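You operate a simulated robot arm through the tools that you are given. There is no shell and no other tool.

The job below is to be done with a simulated two-armed robot. You get a single attempt, and the scene is never put back.

JOB
Wipe the oil smear off the nest plate, rack its pin and turn the model knob to 1.
Fine: use the wiping pad and put it back; the pin goes in the free socket. Set down upright: wiping pad. What is to be rubbed or washed off counts as gone when no trace of it is left.

It is judged by the outcome, as a careful person would: the job done as asked, and still so three seconds after it is handed in. It fails if anything else is knocked over, pushed out of place, dropped, spilled or broken.

ROBOT AND FRAMES
Two 6-joint arms with fingered hands on one trunk that stands fixed in place. Base frame: the origin is at the foot of the trunk, x ahead of it, y to its left, z up; the work surface is at about z = 86. Units: cm, rad, N and s.
The left shoulder is at [2, 15.7, 82.9], the right one opposite. With the tool pointing down near the work surface each hand reaches from about 28 to 82 cm from the base axis, measured 20 degrees to its own side. Payload 4.1 kg a hand.
Tool frame (each hand has its own): the origin (TCP) lies between the finger pads and is the grasp point; the fingertips stand 3.3 cm ahead of it; z points along the fingers, y is the line along which they close. The gripper opens to 11.2 cm. The gripper's body begins 3.9 cm behind the TCP. The gripper is a hand of 4 fingers: y runs from the thumb to the fingers, the wrist lies at [-1.6, -11.8, -20] in the tool frame, and closing takes about 1.5 s.
Orientation is told as [roll, pitch, yaw] about the base's x, y, z axes, in that order, counted from this pose: with the fingers straight down and the wrist toward the robot, the tool's x, y and z point along [0, 1, 0], [1, 0, 0] and [0, 0, -1] of the base frame.

CONTROLS
- The arms move only by the tool drive_tool. It takes "left_plan", "right_plan" or both (then of equal length, played together; a hand with none holds still); each is a list of rows, each a list of 3 entries, a list of its own where there are three numbers: the opening, from 0 (shut) to 1 (fully open), then the shift along the base's x, y, z in units of 40 mm (1.0 is 40 mm), then the turn, a rotation vector about the base's x, y, z in units of 5 degrees (1.0 is 5 degrees). In form: [[hand, [x, y, z], [wx, wy, wz]], ...]. A call has 1 to 20 rows; each row shifts and turns the commanded pose from where the row before left it. A call with a number of a shift or a turn outside -1 to 1 is refused whole. Each row takes 0.2 s and may step no farther than 5 cm and 0.15 rad from the row before; otherwise, or with a gripper value out of range, the whole call is refused. Where a pose cannot be reached the arm comes as near as it can. A force on the tool above 40 N (or 10 N above the force at the start of the call, whichever is more), or a blocked arm, ends the call early, and 0.2 s more pass. Each finger travels about 7.2 cm/s and halts on what it meets, pressing with about 27 N; the grip force reading is that of the motor and also rises with nothing between the fingers. The clock runs only during rows and for 0.2 s after the last one: add rows that do not move to give the fingers time. The reply holds the time, the measured pose of the TCP, the force on the tool along the base axes, the opening and the grip force, in the units named above and with some noise, with the torque about the TCP (base axes, N m) and any sound that the robot's microphone picked up.
- Cameras (640 x 400 px; columns grow to the right, rows downward): "scene" is now at [3.78, -1.08, 145.76]; the picture's right is [-0.24, -0.97, 0.00], its down [-0.56, 0.14, -0.82] and it looks along [0.79, -0.20, -0.58] (base axes); focal length 353 px, centre (320, 200). "left" rides on the left gripper at [-6.6, -8.9, -13] in its tool frame; the picture's right is [-0.79, -0.29, 0.54], its down [0.55, -0.71, 0.44] and it looks along [0.26, 0.64, 0.72] (tool axes); focal length 247 px, centre (320, 200). "right" rides on the right gripper at [6.6, -8.9, -13] in its tool frame; the picture's right is [-0.79, 0.29, -0.54], its down [-0.55, -0.71, 0.44] and it looks along [-0.26, 0.64, 0.72] (tool axes); focal length 247 px, centre (320, 200). There is no depth. A picture from a camera that has moved, and an enlarged one, comes with that camera's place and axes in the base frame and with its lens. The place of the scene camera against the robot may be out by one fixed shift of up to 2.5 cm in any direction.
- capture(camera): a new picture of that camera. It takes no simulated time.
- hand_shape(shape, hand): the hand has 4 fingers and takes this shape, open, in about a second: jaw (thumb against the fingers, like two jaws); tri (thumb and two fingers); tip (a fingertip pinch); poke (one finger out to press); point (the index stretched); flat (the hand flat); cup (the hand cupped); fist (a fist). The gripper value then closes the fingers along that shape, each until it touches; the sizes above hold for jaw. It gives what a move gives, with no picture.
- pan_tilt(pan, tilt): turns the head with the scene camera to pan (to the left, within 1.501 rad either way) and tilt (down, from -0.506 to 1.204), counted from straight ahead of the robot. It gives what a move gives.
- zoom(camera, box): a new picture of the part [left, top, right, bottom] of that camera's present view, enlarged. It takes no simulated time.
- close_job(): hands the job in; it is judged then, once.

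Nothing tells you positions but the pictures and the camera data. Unless the task says otherwise, let go and move clear before handing in.

The tools are called after "Emit:" as name(argument=value, ...) on one line, values as JSON. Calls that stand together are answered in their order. drive_tool: Moves the arms, as the interface text tells. Its arguments: {"type":"object","properties":{"left_plan":{"type":"array","items":{"type":"array"}},"right_plan":{"type":"array","items":{"type":"array"}}},"required":[]} The other tools are called the same way: hand_shape (shape, hand) gives the hand a shape; pan_tilt (pan, tilt) turns the head that bears the scene camera; capture (camera) takes a picture; zoom (camera, box) takes an enlarged picture of a part of a camera's view; close_job () hands the job in.

At the start:

```text
clock: 0.0
left_tool_pos: [38.57, 7.56, 125.42]
left_orientation: [0.001, 0.0, -0.173]
left_contact_force: [0.4, 0.7, 0.2]
left_torque: [0.01, -0.01, -0.01]
left_grip_width: 11.15
left_finger_force: 0.0
left_shape: jaw
right_tool_pos: [50.43, -31.02, 116.88]
right_orientation: [-0.001, 0.002, -0.171]
right_contact_force: [0.7, 0.0, 0.4]
right_torque: [0.01, 0.01, -0.04]
right_grip_width: 11.15
right_finger_force: 0.2
right_shape: jaw
head pan, tilt: [-0.241, 0.614]
```

scene: 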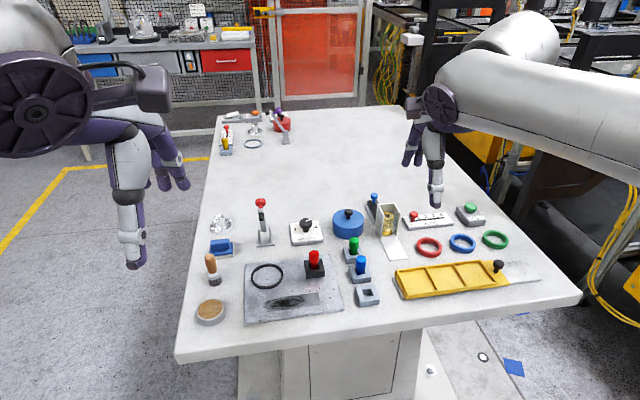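
right: 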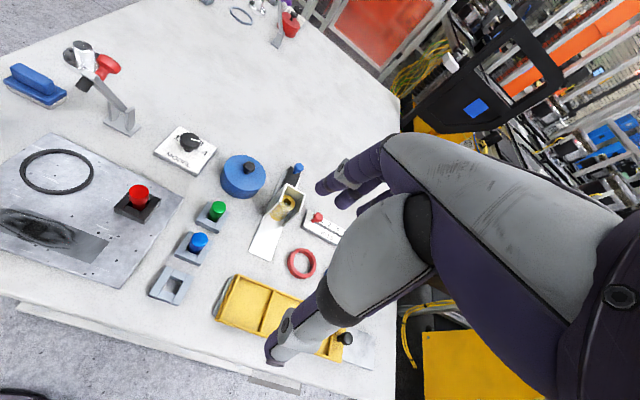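
left: 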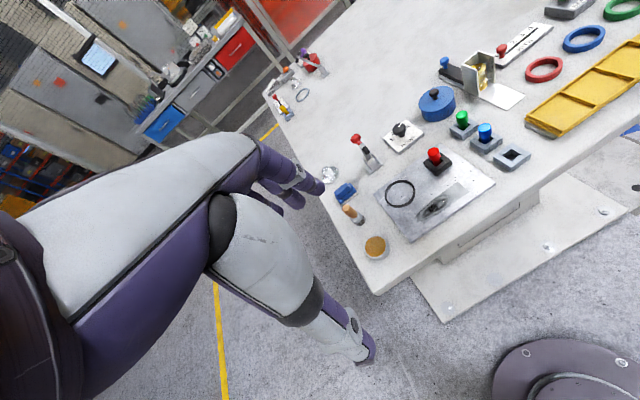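

I see a table with a grey nest plate (oil smear, black ring, red pin in a dark block), a blue wiping pad at its left, a model knob box, and three sockets (green, blue pins, one empty). I will look closer before moving.

Emit:
zoom(camera="scene", box=[180, 180, 400, 340])

Emit:
zoom(camera="scene", box=[270, 190, 400, 270])

Emit:
zoom(camera="right", box=[0, 40, 340, 320])

Emit:
zoom(camera="left", box=[310, 80, 550, 280])

```text
2.50 times, centred on (290, 260) of scene
camera zoom: at [3.78, -1.08, 145.76], right [-0.24, -0.97, 0.0], down [-0.56, 0.14, -0.82], along [0.79, -0.2, -0.58], focal length 883 px, centre (395, 50)
```

zoom: 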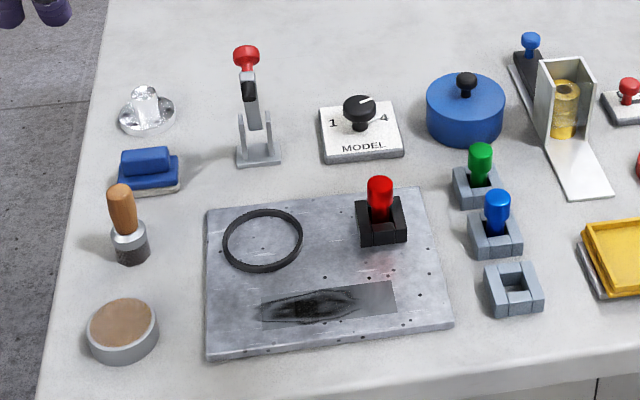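

```text
4.92 times, centred on (335, 230) of scene
camera zoom: at [3.78, -1.08, 145.76], right [-0.24, -0.97, 0.0], down [-0.56, 0.14, -0.82], along [0.79, -0.2, -0.58], focal length 1739 px, centre (246, 52)
```

zoom: 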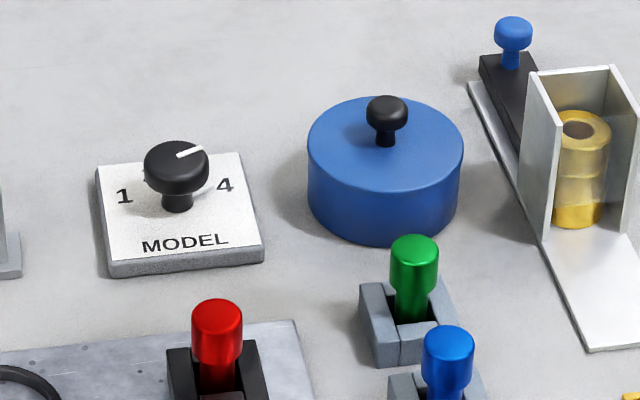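

```text
1.43 times, centred on (170, 180) of right
camera zoom: at [42.63, -22.91, 129.76], right [0.15, -0.83, 0.54], down [-0.79, -0.42, -0.44], along [0.59, -0.36, -0.72], focal length 353 px, centre (534, 229)
```

zoom: 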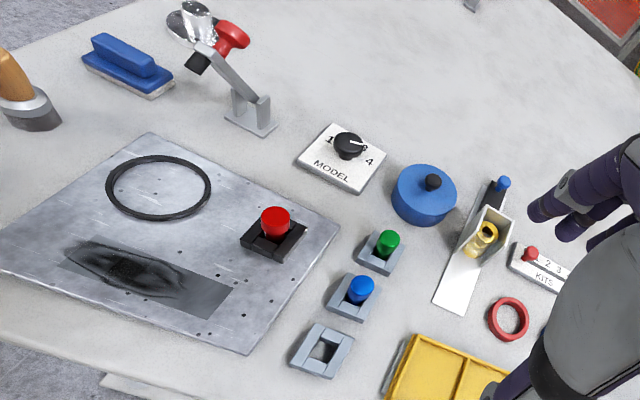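

```text
2.00 times, centred on (430, 180) of left
camera zoom: at [28.55, 2.76, 138.53], right [-0.42, -0.73, -0.54], down [-0.61, 0.67, -0.44], along [0.68, 0.14, -0.72], focal length 494 px, centre (100, 240)
```

zoom: 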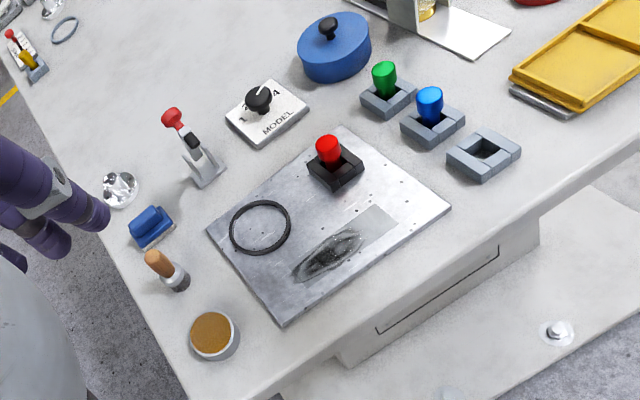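

The plate sits around (56, -7) and the pad near (69, 7) by the scene camera, which may be shifted; I look closer at the knob dial, the sockets, the pin and the pad before moving.

Emit:
zoom(camera="scene", box=[284, 208, 332, 250])

Emit:
zoom(camera="scene", box=[195, 225, 255, 295])

Emit:
zoom(camera="scene", box=[335, 230, 390, 310])

Emit:
zoom(camera="right", box=[140, 110, 280, 200])

Emit:
zoom(camera="right", box=[0, 120, 190, 310])

Emit:
zoom(camera="left", box=[370, 90, 490, 190])

```text
9.52 times, centred on (308, 229) of scene
camera zoom: at [3.78, -1.08, 145.76], right [-0.24, -0.97, 0.0], down [-0.56, 0.14, -0.82], along [0.79, -0.2, -0.58], focal length 3365 px, centre (434, -76)
```

zoom: 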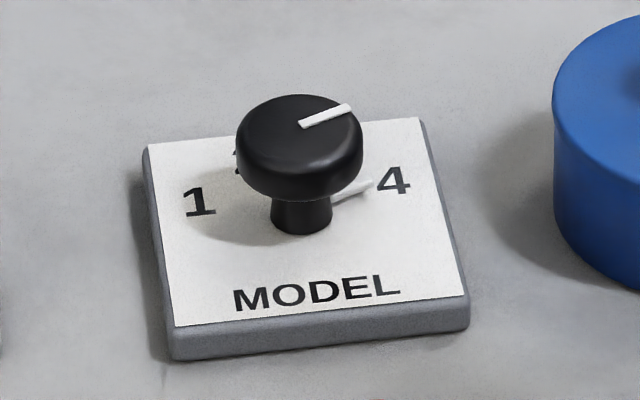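

```text
5.71 times, centred on (225, 260) of scene
camera zoom: at [3.78, -1.08, 145.76], right [-0.24, -0.97, 0.0], down [-0.56, 0.14, -0.82], along [0.79, -0.2, -0.58], focal length 2019 px, centre (863, -143)
```

zoom: 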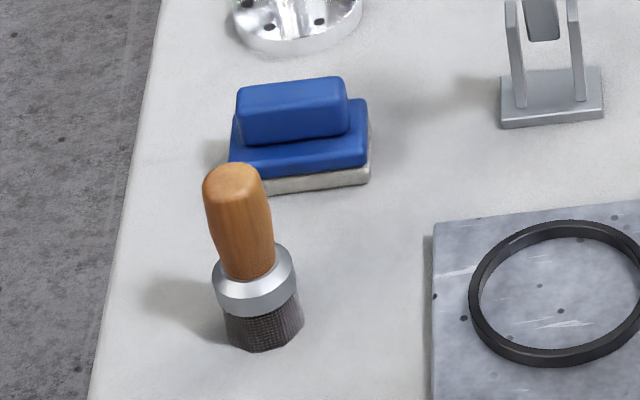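

```text
5.00 times, centred on (362, 270) of scene
camera zoom: at [3.78, -1.08, 145.76], right [-0.24, -0.97, 0.0], down [-0.56, 0.14, -0.82], along [0.79, -0.2, -0.58], focal length 1766 px, centre (108, -150)
```

zoom: 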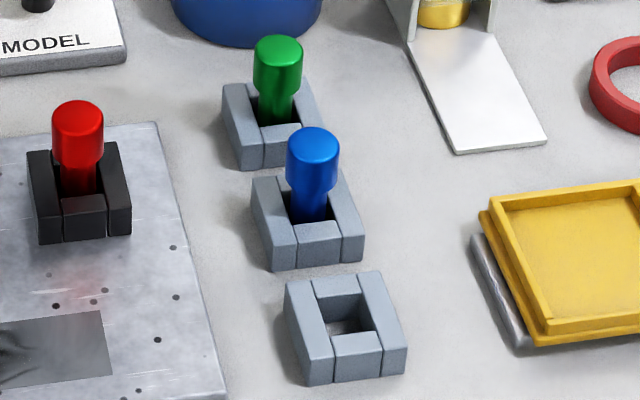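

```text
4.44 times, centred on (210, 155) of right
camera zoom: at [42.63, -22.91, 129.76], right [0.15, -0.83, 0.54], down [-0.79, -0.42, -0.44], along [0.59, -0.36, -0.72], focal length 1098 px, centre (809, 400)
```

zoom: 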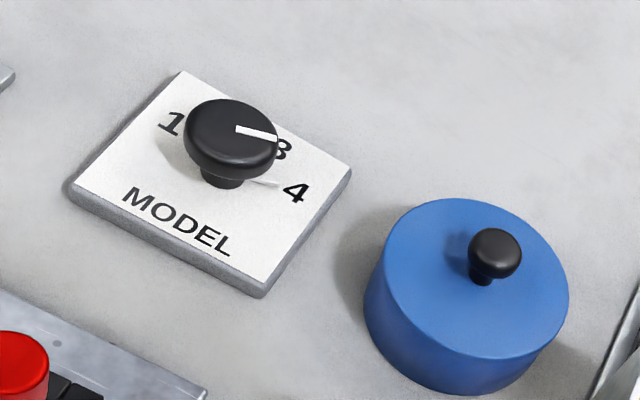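

```text
2.11 times, centred on (95, 215) of right
camera zoom: at [42.63, -22.91, 129.76], right [0.15, -0.83, 0.54], down [-0.79, -0.42, -0.44], along [0.59, -0.36, -0.72], focal length 520 px, centre (794, 168)
```

zoom: 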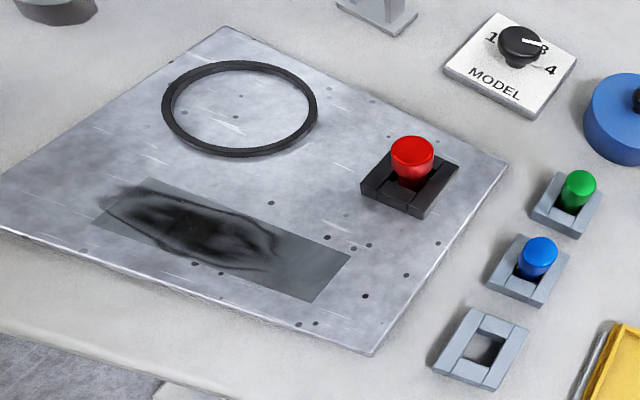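

```text
4.00 times, centred on (430, 140) of left
camera zoom: at [28.55, 2.76, 138.53], right [-0.42, -0.73, -0.54], down [-0.61, 0.67, -0.44], along [0.68, 0.14, -0.72], focal length 988 px, centre (-120, 440)
```

zoom: 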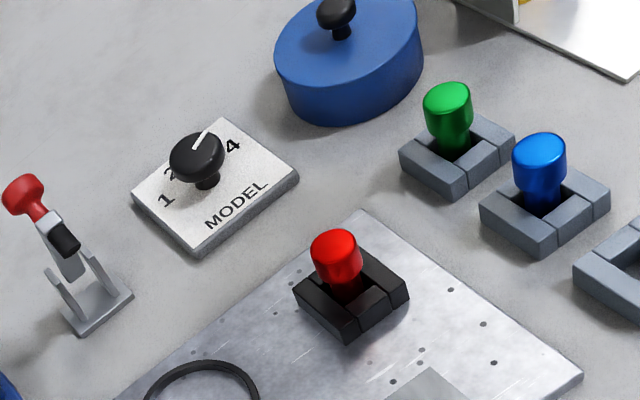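

The knob now points at 3, the red pin is in the black nest, and the free socket is the one nearest me. I bring the left hand over toward the pad, staying high, for a better camera view.

Emit:
drive_tool(left_plan=[[1, [0.78, 0.08, -0.68], [0, 0, 0]], [1, [0.78, 0.08, -0.68], [0, 0, 0]], [1, [0.78, 0.08, -0.68], [0, 0, 0]], [1, [0.78, 0.08, -0.68], [0, 0, 0]], [1, [0.78, 0.08, -0.68], [0, 0, 0]], [1, [0, 0, 0], [0, 0, 0]], [1, [0, 0, 0], [0, 0, 0]]])

Emit:
capture(camera="left")

Emit:
capture(camera="scene")

```text
clock: 1.6
left_tool_pos: [54.19, 9.15, 111.78]
left_orientation: [0.001, -0.001, -0.173]
left_contact_force: [0.1, -0.1, 0.5]
left_torque: [-0.01, -0.01, 0.04]
left_grip_width: 11.18
left_finger_force: 0.1
left_shape: jaw
right_tool_pos: [50.5, -31.0, 116.86]
right_orientation: [0.001, 0.0, -0.173]
right_contact_force: [0.4, 0.7, -0.1]
right_torque: [-0.01, 0.01, 0.01]
right_grip_width: 11.17
right_finger_force: 0.0
right_shape: jaw
head pan, tilt: [-0.241, 0.614]
```

```text
taken
camera left: at [44.19, 4.39, 124.94], right [-0.42, -0.73, -0.54], down [-0.6, 0.67, -0.44], along [0.68, 0.14, -0.72], focal length 247 px, centre (320, 200)
```

left: 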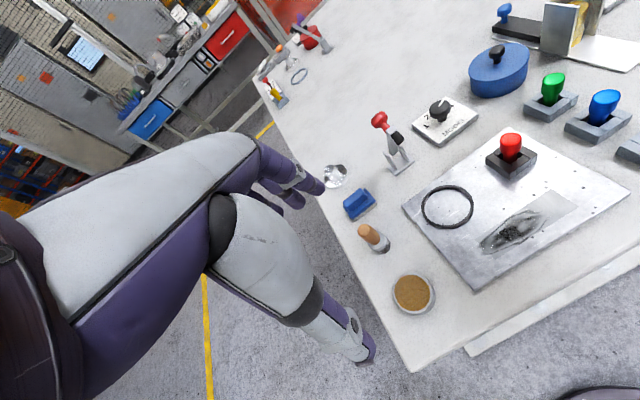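

```text
taken
```

scene: 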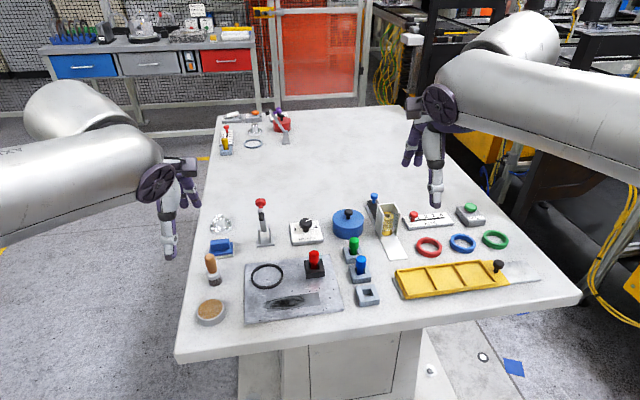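

The left camera gives the pad at about (71.4, 6.3). I zoom in to pin down the pad, plate and smear outlines.

Emit:
zoom(camera="left", box=[310, 150, 430, 260])

Emit:
zoom(camera="left", box=[390, 110, 640, 300])

Emit:
zoom(camera="left", box=[330, 170, 390, 230])

```text
3.64 times, centred on (370, 205) of left
camera zoom: at [44.19, 4.39, 124.94], right [-0.42, -0.73, -0.54], down [-0.6, 0.67, -0.44], along [0.68, 0.14, -0.72], focal length 898 px, centre (138, 182)
```

zoom: 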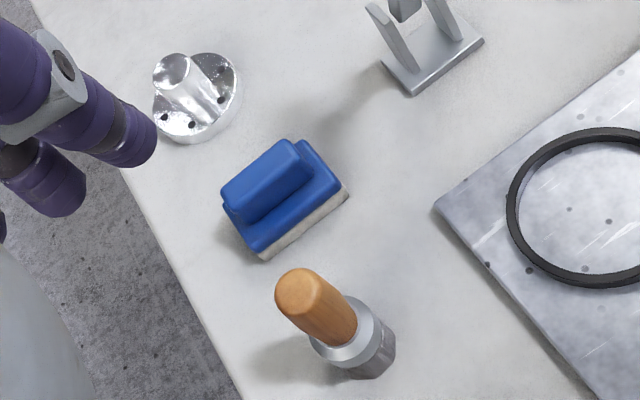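

```text
2.11 times, centred on (515, 205) of left
camera zoom: at [44.19, 4.39, 124.94], right [-0.42, -0.73, -0.54], down [-0.6, 0.67, -0.44], along [0.68, 0.14, -0.72], focal length 520 px, centre (-90, 190)
```

zoom: 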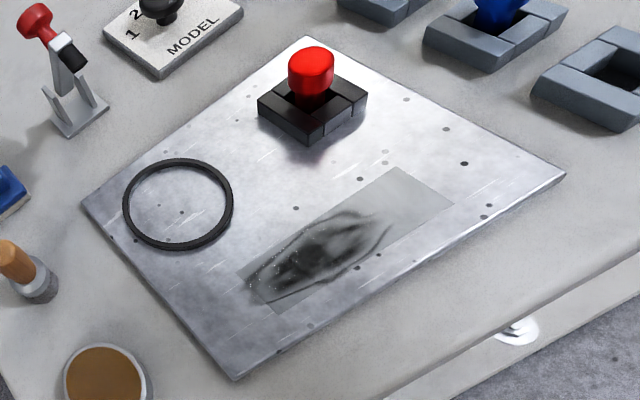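

```text
6.67 times, centred on (360, 200) of left
camera zoom: at [44.19, 4.39, 124.94], right [-0.42, -0.73, -0.54], down [-0.6, 0.67, -0.44], along [0.68, 0.14, -0.72], focal length 1646 px, centre (53, 200)
```

zoom: 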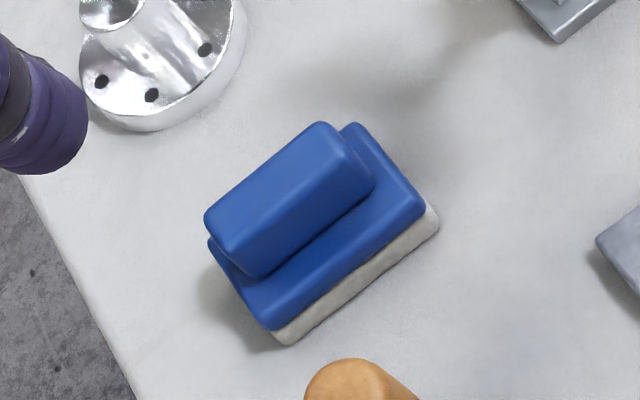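

The plate, pad and nest all share a yaw of about -0.085, with the pin near (60.2, -14) and the smear spanning about x 50.6–54.5, y -2.3 to -13.4. I bring the right hand inward at a safe height for close views of the pin, socket and knob.

Emit:
drive_tool(right_plan=[[1, [0.47, 0.75, -0.43], [0, 0, 0.25]], [1, [0.47, 0.75, -0.43], [0, 0, 0.25]], [1, [0.47, 0.75, -0.43], [0, 0, 0.25]], [1, [0.47, 0.75, -0.43], [0, 0, 0.25]], [1, [0, 0, 0], [0, 0, 0]], [1, [0, 0, 0], [0, 0, 0]]])

Emit:
capture(camera="right")

Emit:
zoom(camera="right", box=[60, 120, 320, 340])

Emit:
capture(camera="scene")

```text
clock: 3.0
left_tool_pos: [54.08, 9.1, 111.78]
left_orientation: [0.0, 0.0, -0.174]
left_contact_force: [-0.3, 0.7, 0.3]
left_torque: [-0.02, 0.0, 0.01]
left_grip_width: 11.18
left_finger_force: 0.0
left_shape: jaw
right_tool_pos: [58.07, -18.95, 110.04]
right_orientation: [0.0, 0.0, -0.085]
right_contact_force: [0.7, 0.5, -0.1]
right_torque: [-0.05, -0.01, 0.01]
right_grip_width: 11.17
right_finger_force: 0.1
right_shape: jaw
head pan, tilt: [-0.241, 0.614]
```

```text
taken
camera right: at [49.58, -11.59, 122.91], right [0.22, -0.81, 0.54], down [-0.76, -0.49, -0.44], along [0.62, -0.31, -0.72], focal length 247 px, centre (320, 200)
```

right: 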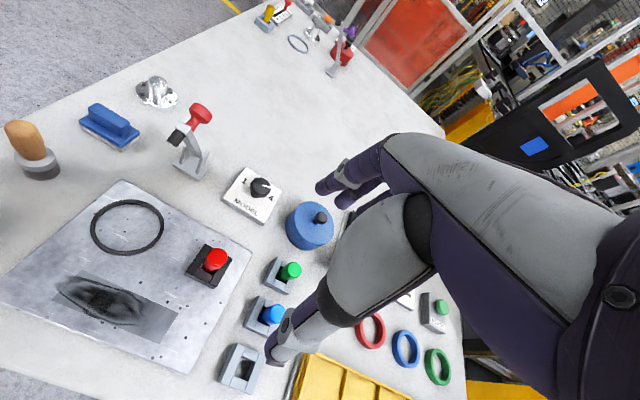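

```text
1.82 times, centred on (190, 230) of right
camera zoom: at [49.58, -11.59, 122.91], right [0.22, -0.81, 0.54], down [-0.76, -0.49, -0.44], along [0.62, -0.31, -0.72], focal length 449 px, centre (556, 146)
```

zoom: 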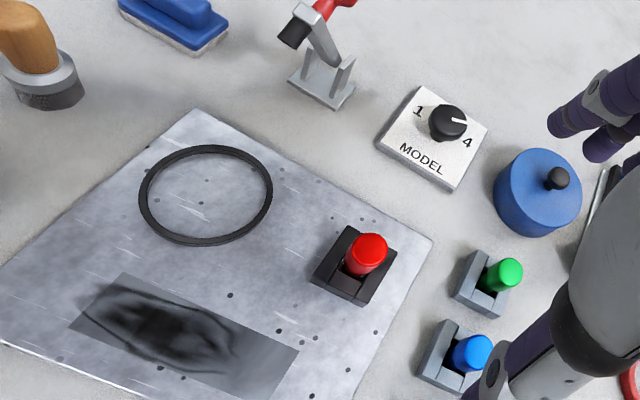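

```text
taken
```

scene: 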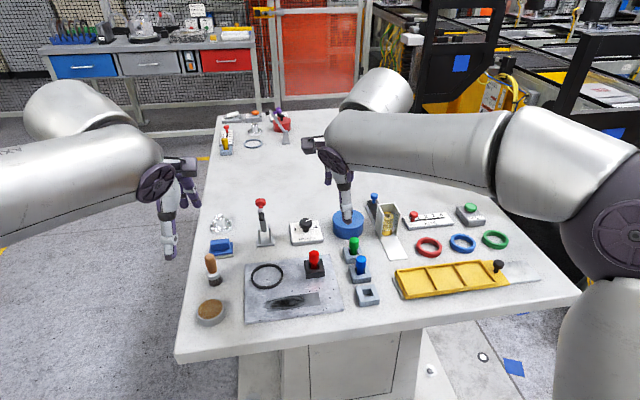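

The right camera sees the nest, sockets and knob well. I zoom in on the pin, free socket and knob for exact positions.

Emit:
zoom(camera="right", box=[180, 235, 260, 290])

Emit:
zoom(camera="right", box=[200, 330, 290, 400])

Emit:
zoom(camera="right", box=[215, 160, 295, 230])

Emit:
zoom(camera="scene", box=[280, 150, 400, 300])

```text
7.27 times, centred on (220, 262) of right
camera zoom: at [49.58, -11.59, 122.91], right [0.22, -0.81, 0.54], down [-0.76, -0.49, -0.44], along [0.62, -0.31, -0.72], focal length 1796 px, centre (1047, -254)
```

zoom: 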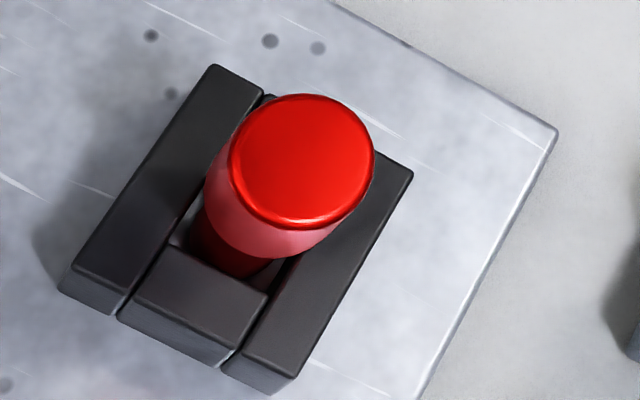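

```text
5.71 times, centred on (245, 365) of right
camera zoom: at [49.58, -11.59, 122.91], right [0.22, -0.81, 0.54], down [-0.76, -0.49, -0.44], along [0.62, -0.31, -0.72], focal length 1411 px, centre (749, -743)
```

zoom: 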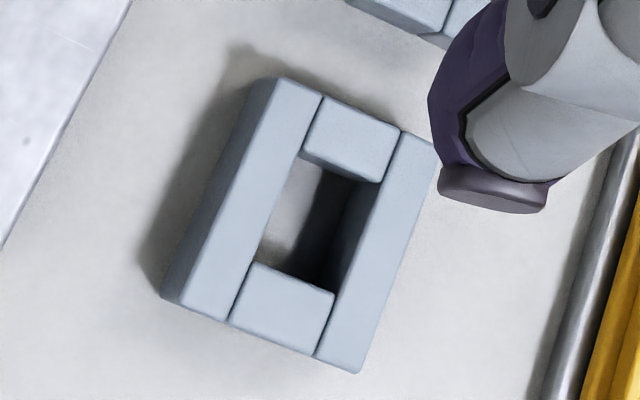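

```text
5.71 times, centred on (255, 195) of right
camera zoom: at [49.58, -11.59, 122.91], right [0.22, -0.81, 0.54], down [-0.76, -0.49, -0.44], along [0.62, -0.31, -0.72], focal length 1411 px, centre (691, 229)
```

zoom: 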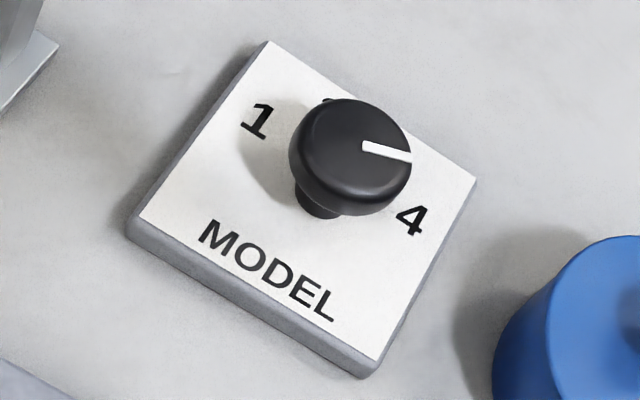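

```text
2.67 times, centred on (340, 225) of scene
camera zoom: at [3.78, -1.08, 145.76], right [-0.24, -0.97, 0.0], down [-0.56, 0.14, -0.82], along [0.79, -0.2, -0.58], focal length 942 px, centre (267, 133)
```

zoom: 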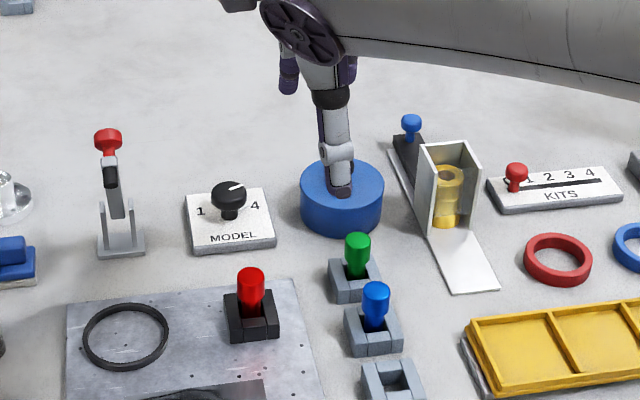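

The pointer seems to aim near 4 (about -70°), with 1 at about +64°, so the knob needs roughly +135°. I check the pointer and the finger layout more closely.

Emit:
zoom(camera="right", box=[240, 172, 280, 197])

Emit:
zoom(camera="scene", box=[290, 120, 390, 230])

Emit:
zoom(camera="left", box=[400, 80, 480, 150])

Emit:
zoom(camera="scene", box=[120, 150, 230, 280])

```text
16.00 times, centred on (260, 184) of right
camera zoom: at [49.58, -11.59, 122.91], right [0.22, -0.81, 0.54], down [-0.76, -0.49, -0.44], along [0.62, -0.31, -0.72], focal length 3952 px, centre (1280, 448)
```

zoom: 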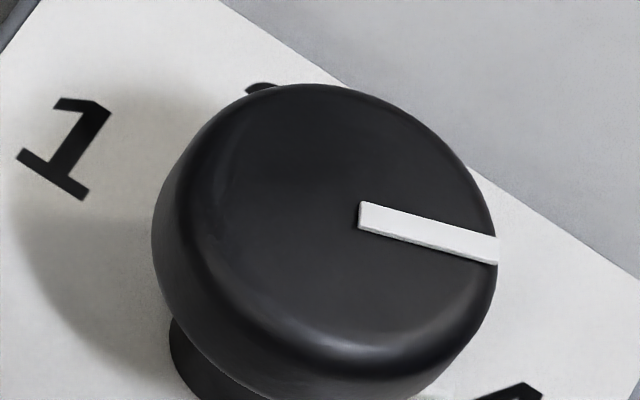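

```text
3.64 times, centred on (340, 175) of scene
camera zoom: at [3.78, -1.08, 145.76], right [-0.24, -0.97, 0.0], down [-0.56, 0.14, -0.82], along [0.79, -0.2, -0.58], focal length 1285 px, centre (247, 291)
```

zoom: 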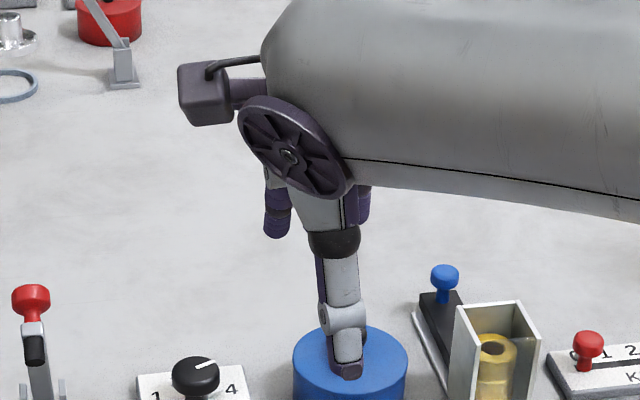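

```text
5.71 times, centred on (440, 115) of left
camera zoom: at [44.18, 4.38, 124.96], right [-0.42, -0.73, -0.54], down [-0.61, 0.67, -0.44], along [0.68, 0.14, -0.72], focal length 1411 px, centre (-366, 686)
```

zoom: 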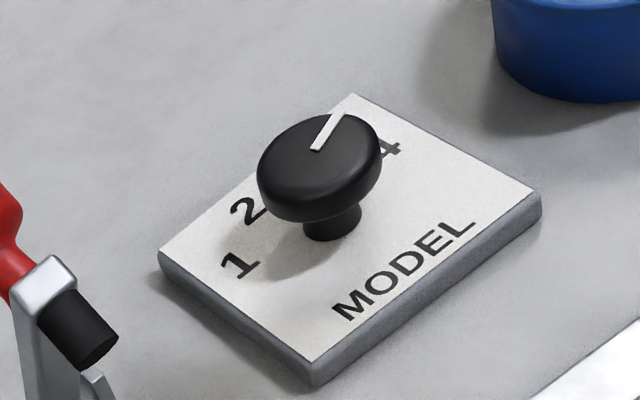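

```text
3.08 times, centred on (175, 215) of scene
camera zoom: at [3.78, -1.08, 145.76], right [-0.24, -0.97, 0.0], down [-0.56, 0.14, -0.82], along [0.79, -0.2, -0.58], focal length 1087 px, centre (766, 154)
```

zoom: 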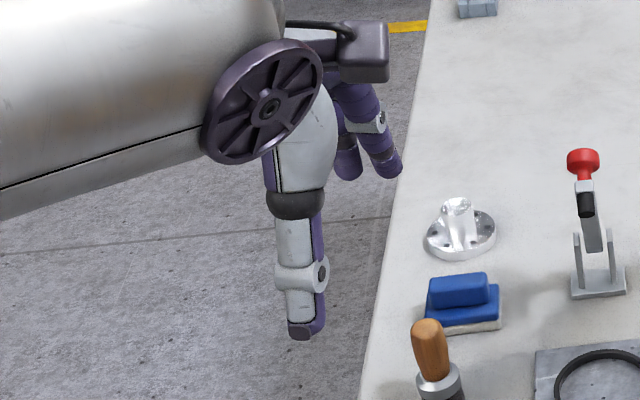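

The pointer stands at 4 (about -71°), labels 1/2/3/4 lie near +65°/+20°/-26°/-72°, so I'll need about +136° in several regrasps. First I part-close both hands in the air to learn the finger geometry.

Emit:
drive_tool(right_plan=[[0.4, [0, 0, 0], [0, 0, 0]], [0.4, [0, 0, 0], [0, 0, 0]], [0.4, [0, 0, 0], [0, 0, 0]], [0.4, [0, 0, 0], [0, 0, 0]], [0.4, [0, 0, 0], [0, 0, 0]]], left_plan=[[0.4, [0, 0, 0], [0, 0, 0.2]], [0.4, [0, 0, 0], [0, 0, 0.2]], [0.4, [0, 0, 0], [0, 0, 0.2]], [0.4, [0, 0, 0], [0, 0, 0.2]], [0.4, [0, 0, 0], [0, 0, 0.2]]])

Emit:
capture(camera="right")

Emit:
capture(camera="left")

Emit:
zoom(camera="scene", box=[290, 120, 390, 230])

```text
clock: 4.2
left_tool_pos: [54.22, 9.13, 111.94]
left_orientation: [0.0, -0.001, -0.083]
left_contact_force: [0.7, -1.4, -0.8]
left_torque: [0.0, 0.01, 0.01]
left_grip_width: 4.55
left_finger_force: 0.1
left_shape: jaw
right_tool_pos: [58.06, -18.97, 110.01]
right_orientation: [-0.001, -0.001, -0.085]
right_contact_force: [-0.2, -0.3, -0.2]
right_torque: [0.02, 0.01, 0.01]
right_grip_width: 4.51
right_finger_force: 0.1
right_shape: jaw
head pan, tilt: [-0.241, 0.614]
```

```text
taken
camera right: at [49.58, -11.61, 122.92], right [0.22, -0.81, 0.54], down [-0.76, -0.49, -0.44], along [0.62, -0.31, -0.72], focal length 247 px, centre (320, 200)
```

right: 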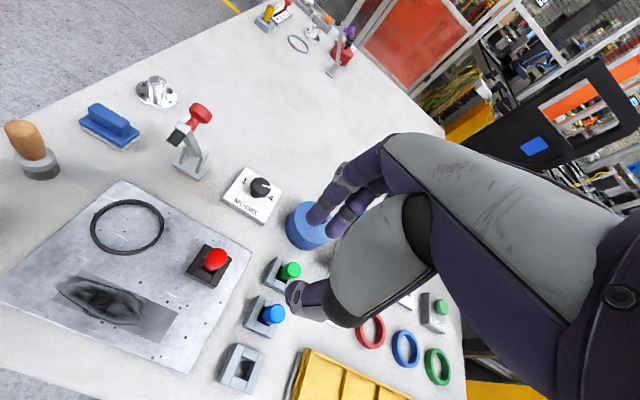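

```text
taken
camera left: at [44.62, 3.52, 124.93], right [-0.35, -0.77, -0.54], down [-0.66, 0.61, -0.44], along [0.66, 0.2, -0.72], focal length 247 px, centre (320, 200)
```

left: 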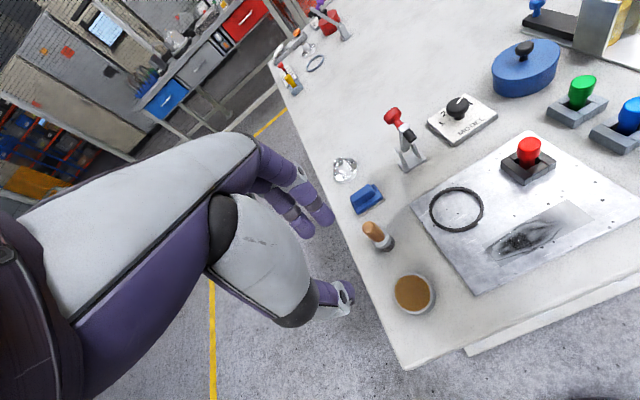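

```text
3.64 times, centred on (340, 175) of scene
camera zoom: at [3.78, -1.08, 145.76], right [-0.24, -0.97, 0.0], down [-0.56, 0.14, -0.82], along [0.79, -0.2, -0.58], focal length 1285 px, centre (247, 291)
```

zoom: 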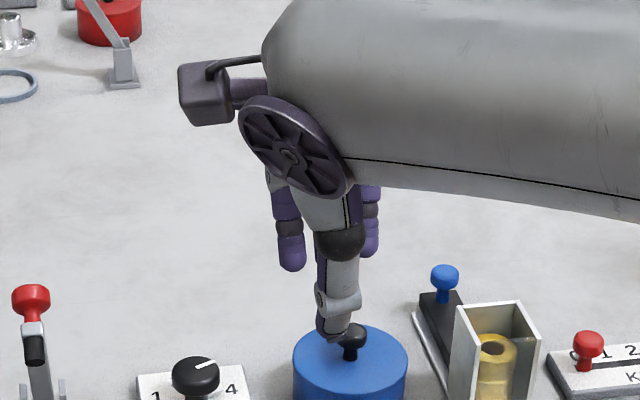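

With 0.4 the jaw gap is 4.5 cm, enough around the pin. I move the right hand to hover above the pin at about (60.0, -14.1), TCP at z 99, and check alignment.

Emit:
drive_tool(right_plan=[[0.4, [0.162, 0.406, -0.7], [0, 0, 0]], [0.4, [0.162, 0.406, -0.7], [0, 0, 0]], [0.4, [0.162, 0.406, -0.7], [0, 0, 0]], [0.4, [0, 0, -0.65], [0, 0, 0]], [0.4, [0, 0, 0], [0, 0, 0]], [0.4, [0, 0, 0], [0, 0, 0]]])

Emit:
capture(camera="right")

Emit:
zoom(camera="right", box=[200, 200, 380, 340])

Emit:
zoom(camera="scene", box=[260, 180, 380, 300])

Emit:
zoom(camera="left", box=[440, 60, 640, 220])

```text
clock: 5.6
left_tool_pos: [54.21, 9.19, 111.79]
left_orientation: [0.0, 0.001, -0.085]
left_contact_force: [0.1, 0.3, -0.3]
left_torque: [0.04, 0.0, 0.02]
left_grip_width: 4.54
left_finger_force: 0.0
left_shape: jaw
right_tool_pos: [59.9, -14.03, 99.05]
right_orientation: [-0.001, 0.0, -0.085]
right_contact_force: [-0.4, -0.6, 0.0]
right_torque: [0.02, -0.01, 0.02]
right_grip_width: 4.52
right_finger_force: 0.0
right_shape: jaw
head pan, tilt: [-0.241, 0.614]
```

```text
taken
camera right: at [51.41, -6.68, 111.89], right [0.22, -0.81, 0.54], down [-0.76, -0.49, -0.44], along [0.62, -0.31, -0.72], focal length 247 px, centre (320, 200)
```

right: 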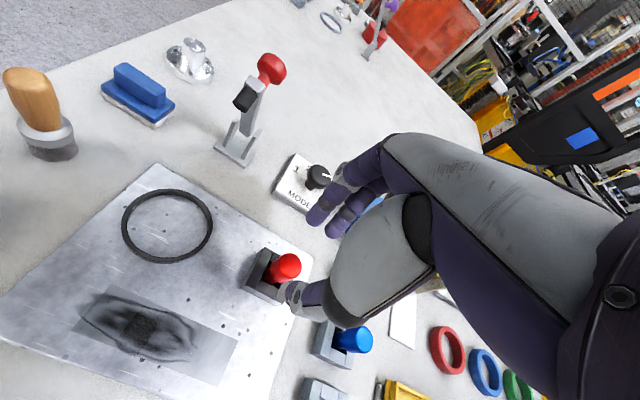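

```text
2.86 times, centred on (290, 270) of right
camera zoom: at [51.41, -6.68, 111.89], right [0.22, -0.81, 0.54], down [-0.76, -0.49, -0.44], along [0.62, -0.31, -0.72], focal length 706 px, centre (406, 0)
```

zoom: 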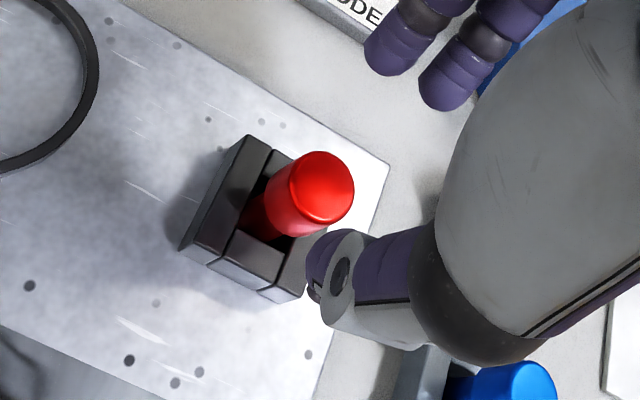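

```text
3.33 times, centred on (320, 240) of scene
camera zoom: at [3.78, -1.08, 145.76], right [-0.24, -0.97, 0.0], down [-0.56, 0.14, -0.82], along [0.79, -0.2, -0.58], focal length 1178 px, centre (320, 67)
```

zoom: 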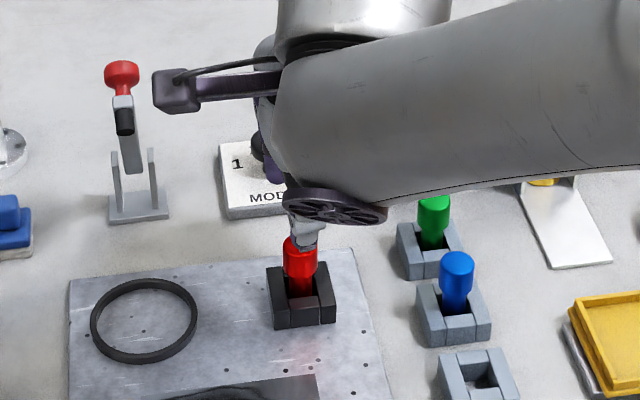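

```text
2.50 times, centred on (540, 140) of left
camera zoom: at [44.62, 3.53, 124.92], right [-0.35, -0.77, -0.54], down [-0.66, 0.61, -0.44], along [0.66, 0.2, -0.72], focal length 617 px, centre (-230, 350)
```

zoom: 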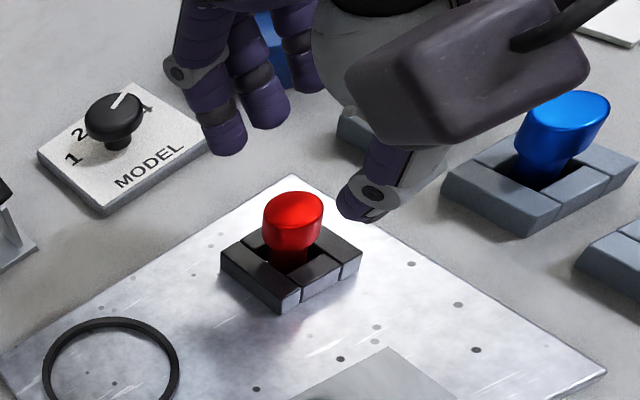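

The pin's centre measures (59.9, -14.1) with its top near z 92.4, right under the hand. I descend to TCP z 93 with the fingers clear of the nest block.

Emit:
drive_tool(right_plan=[[0.4, [0, -0.01, -0.5], [0, 0, 0]], [0.4, [0, -0.01, -0.5], [0, 0, 0]], [0.4, [0, 0, -0.3], [0, 0, 0]], [0.4, [0, 0, -0.2], [0, 0, 0]], [0.4, [0, 0, 0], [0, 0, 0]], [0.4, [0, 0, 0], [0, 0, 0]]])

Emit:
capture(camera="right")

Emit:
zoom(camera="right", box=[220, 180, 380, 340])

Emit:
zoom(camera="left", box=[470, 90, 610, 210])

```text
clock: 7.0
left_tool_pos: [54.06, 9.15, 111.81]
left_orientation: [0.001, 0.001, -0.086]
left_contact_force: [0.3, 0.7, -0.3]
left_torque: [-0.01, 0.01, 0.0]
left_grip_width: 4.53
left_finger_force: 0.0
left_shape: jaw
right_tool_pos: [59.92, -14.1, 92.85]
right_orientation: [-0.001, 0.002, -0.085]
right_contact_force: [0.5, 0.6, 0.1]
right_torque: [0.0, -0.03, 0.02]
right_grip_width: 4.54
right_finger_force: 0.1
right_shape: jaw
head pan, tilt: [-0.241, 0.614]
```

```text
taken
camera right: at [51.4, -6.82, 105.83], right [0.22, -0.81, 0.54], down [-0.76, -0.49, -0.44], along [0.62, -0.31, -0.72], focal length 247 px, centre (320, 200)
```

right: 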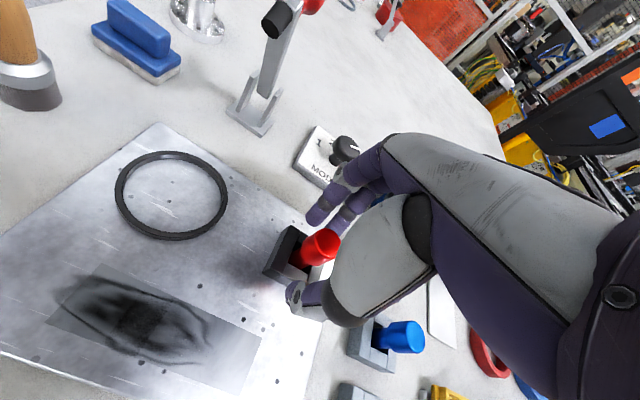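

```text
2.50 times, centred on (300, 260) of right
camera zoom: at [51.4, -6.82, 105.83], right [0.22, -0.81, 0.54], down [-0.76, -0.49, -0.44], along [0.62, -0.31, -0.72], focal length 617 px, centre (370, 50)
```

zoom: 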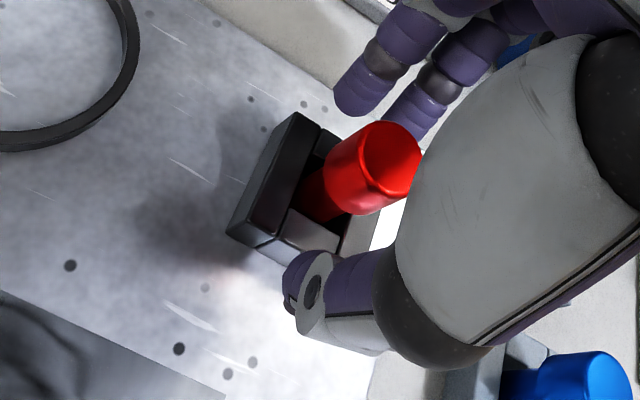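

```text
3.33 times, centred on (540, 150) of left
camera zoom: at [44.63, 3.53, 124.92], right [-0.35, -0.77, -0.54], down [-0.66, 0.61, -0.44], along [0.66, 0.2, -0.72], focal length 823 px, centre (-413, 367)
```

zoom: 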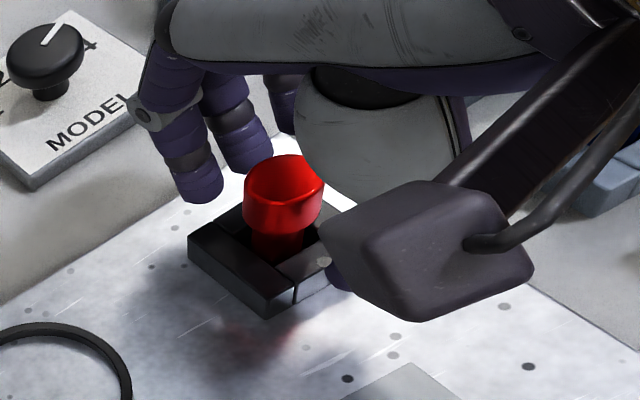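

Nothing touched on the way down and the pin stands between thumb and fingers. I close in two stages to watch the contact.

Emit:
drive_tool(right_plan=[[0.26, [0, 0, 0], [0, 0, 0]], [0.26, [0, 0, 0], [0, 0, 0]], [0.26, [0, 0, 0], [0, 0, 0]], [0.26, [0, 0, 0], [0, 0, 0]]])

Emit:
zoom(camera="right", box=[220, 180, 380, 340])

Emit:
zoom(camera="left", box=[470, 90, 610, 210])

```text
clock: 8.0
left_tool_pos: [54.08, 9.12, 111.91]
left_orientation: [-0.001, 0.0, -0.087]
left_contact_force: [0.5, 0.1, -0.6]
left_torque: [0.0, -0.02, 0.01]
left_grip_width: 4.51
left_finger_force: 0.1
left_shape: jaw
right_tool_pos: [59.97, -14.29, 93.03]
right_orientation: [0.0, 0.0, -0.088]
right_contact_force: [0.0, 0.8, -0.7]
right_torque: [0.01, -0.03, 0.01]
right_grip_width: 2.94
right_finger_force: 0.1
right_shape: jaw
head pan, tilt: [-0.241, 0.614]
```

```text
2.50 times, centred on (300, 260) of right
camera zoom: at [51.4, -6.82, 105.84], right [0.22, -0.81, 0.54], down [-0.76, -0.49, -0.44], along [0.62, -0.31, -0.72], focal length 617 px, centre (370, 50)
```

zoom: 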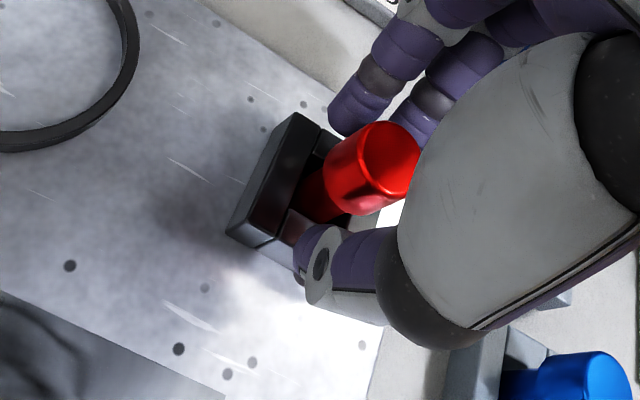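

```text
3.33 times, centred on (540, 150) of left
camera zoom: at [44.63, 3.53, 124.92], right [-0.35, -0.77, -0.54], down [-0.66, 0.61, -0.44], along [0.66, 0.2, -0.72], focal length 823 px, centre (-413, 367)
```

zoom: 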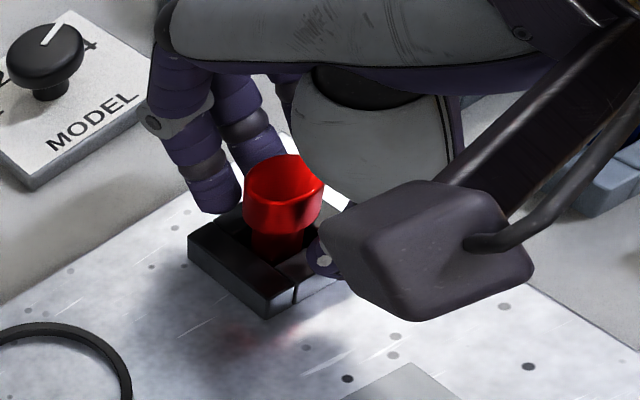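

Thumb and fingers are evenly placed about the head. I close to a firm grip.

Emit:
drive_tool(right_plan=[[0.0, [0, 0, 0], [0, 0, 0]], [0.0, [0, 0, 0], [0, 0, 0]], [0.0, [0, 0, 0], [0, 0, 0]], [0.0, [0, 0, 0], [0, 0, 0]], [0.0, [0, 0, 0], [0, 0, 0]]])

Emit:
zoom(camera="right", box=[220, 180, 380, 340])

Emit:
zoom(camera="left", box=[470, 90, 610, 210])

```text
clock: 9.2
left_tool_pos: [53.96, 9.13, 111.78]
left_orientation: [0.001, 0.0, -0.085]
left_contact_force: [-0.5, 0.5, 0.1]
left_torque: [0.0, -0.01, -0.04]
left_grip_width: 4.55
left_finger_force: 0.1
left_shape: jaw
right_tool_pos: [59.89, -14.06, 92.98]
right_orientation: [0.0, -0.001, -0.085]
right_contact_force: [0.5, 0.6, 0.0]
right_torque: [0.01, -0.02, -0.01]
right_grip_width: 1.49
right_finger_force: 26.8
right_shape: jaw
head pan, tilt: [-0.241, 0.614]
```

```text
2.50 times, centred on (300, 260) of right
camera zoom: at [51.41, -6.82, 105.84], right [0.22, -0.81, 0.54], down [-0.76, -0.49, -0.44], along [0.62, -0.31, -0.72], focal length 617 px, centre (370, 50)
```

zoom: 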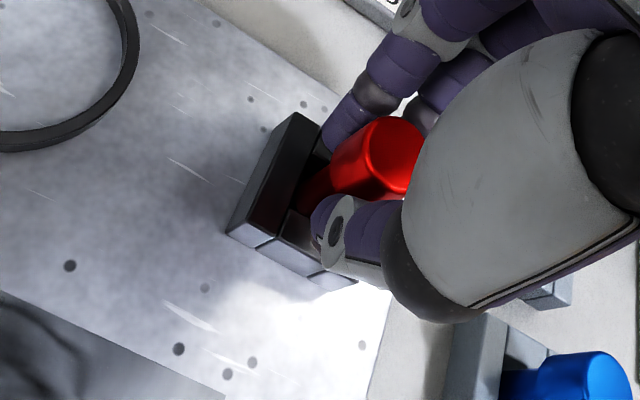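

```text
3.33 times, centred on (540, 150) of left
camera zoom: at [44.63, 3.53, 124.92], right [-0.35, -0.77, -0.54], down [-0.66, 0.61, -0.44], along [0.66, 0.2, -0.72], focal length 823 px, centre (-413, 367)
```

zoom: 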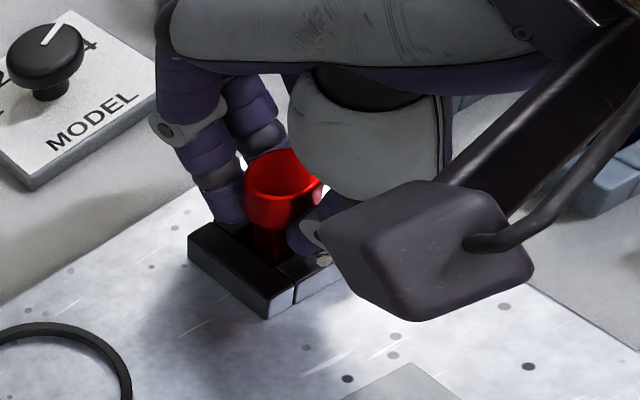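

The grip reads 26.8 N at 1.5 cm width, so the pin is held. I lift it slowly straight up and look whether it comes along upright.

Emit:
drive_tool(right_plan=[[0.0, [0, 0, 0.15], [0, 0, 0]], [0.0, [0, 0, 0.25], [0, 0, 0]], [0.0, [0, 0, 0.3], [0, 0, 0]], [0.0, [0, 0, 0.3], [0, 0, 0]], [0.0, [0, 0, 0.5], [0, 0, 0]], [0.0, [0, 0, 0], [0, 0, 0]]])

Emit:
zoom(camera="right", box=[200, 180, 380, 340])

Emit:
zoom(camera="left", box=[470, 60, 610, 210])

Emit:
zoom(camera="scene", box=[270, 190, 390, 300])

```text
clock: 10.6
left_tool_pos: [54.01, 9.04, 111.71]
left_orientation: [0.001, -0.001, -0.087]
left_contact_force: [0.6, 0.5, -0.1]
left_torque: [-0.03, 0.0, 0.02]
left_grip_width: 4.54
left_finger_force: 0.0
left_shape: jaw
right_tool_pos: [59.97, -14.2, 98.89]
right_orientation: [-0.001, 0.001, -0.086]
right_contact_force: [0.4, 1.3, 0.0]
right_torque: [-0.04, 0.01, -0.01]
right_grip_width: 1.46
right_finger_force: 26.7
right_shape: jaw
head pan, tilt: [-0.241, 0.614]
```

```text
2.50 times, centred on (290, 260) of right
camera zoom: at [51.45, -6.82, 111.91], right [0.22, -0.81, 0.54], down [-0.76, -0.49, -0.44], along [0.62, -0.31, -0.72], focal length 617 px, centre (395, 50)
```

zoom: 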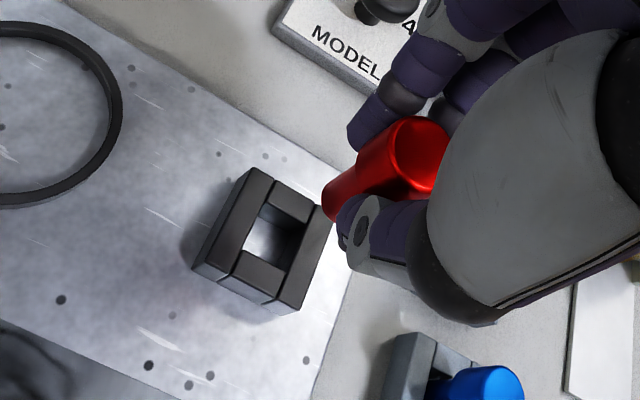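

```text
2.67 times, centred on (540, 135) of left
camera zoom: at [44.63, 3.53, 124.92], right [-0.35, -0.77, -0.54], down [-0.66, 0.61, -0.44], along [0.66, 0.2, -0.72], focal length 659 px, centre (-267, 373)
```

zoom: 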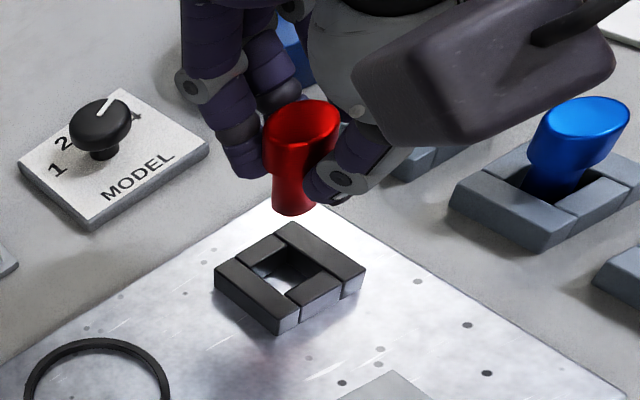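

```text
3.64 times, centred on (330, 245) of scene
camera zoom: at [3.78, -1.08, 145.76], right [-0.24, -0.97, 0.0], down [-0.56, 0.14, -0.82], along [0.79, -0.2, -0.58], focal length 1285 px, centre (284, 36)
```

zoom: 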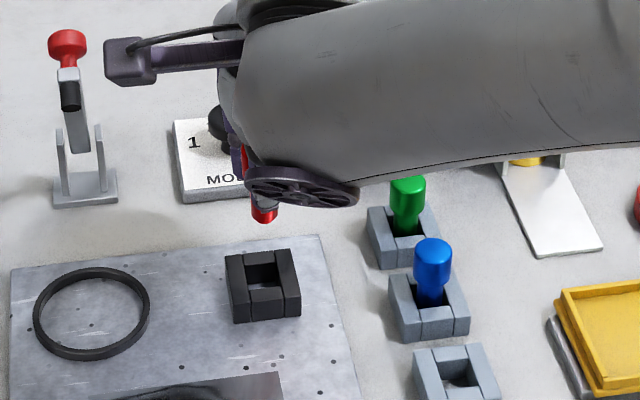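

The pin came out cleanly and the nest stayed put. I zoom in on the held pin to check tilt and its offset from the tool.

Emit:
zoom(camera="right", box=[250, 200, 330, 280])

Emit:
zoom(camera="left", box=[515, 85, 575, 150])

Emit:
zoom(camera="scene", box=[300, 230, 350, 280])

```text
5.00 times, centred on (290, 240) of right
camera zoom: at [51.45, -6.82, 111.91], right [0.22, -0.81, 0.54], down [-0.76, -0.49, -0.44], along [0.62, -0.31, -0.72], focal length 1235 px, centre (470, 0)
```

zoom: 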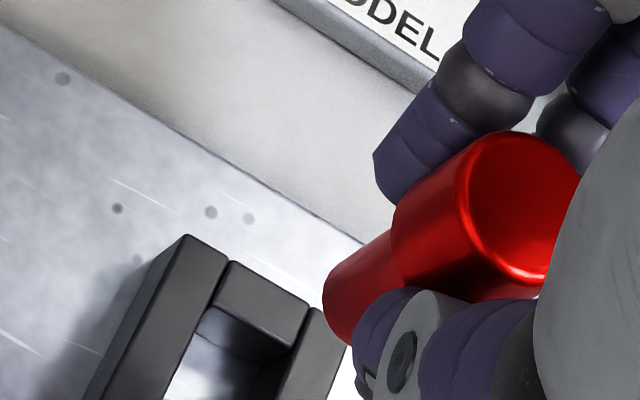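

```text
6.15 times, centred on (545, 118) of left
camera zoom: at [44.63, 3.53, 124.92], right [-0.35, -0.77, -0.54], down [-0.66, 0.61, -0.44], along [0.66, 0.2, -0.72], focal length 1520 px, centre (-1065, 708)
```

zoom: 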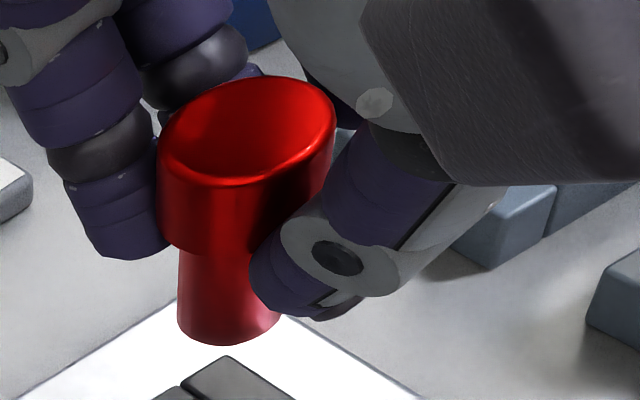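

```text
8.00 times, centred on (325, 255) of scene
camera zoom: at [3.78, -1.08, 145.76], right [-0.24, -0.97, 0.0], down [-0.56, 0.14, -0.82], along [0.79, -0.2, -0.58], focal length 2826 px, centre (280, -240)
```

zoom: 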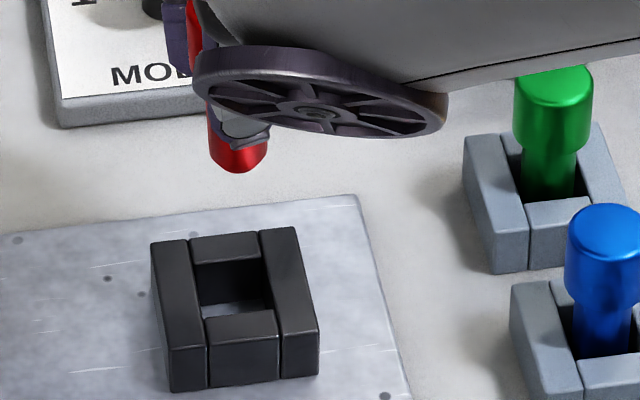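

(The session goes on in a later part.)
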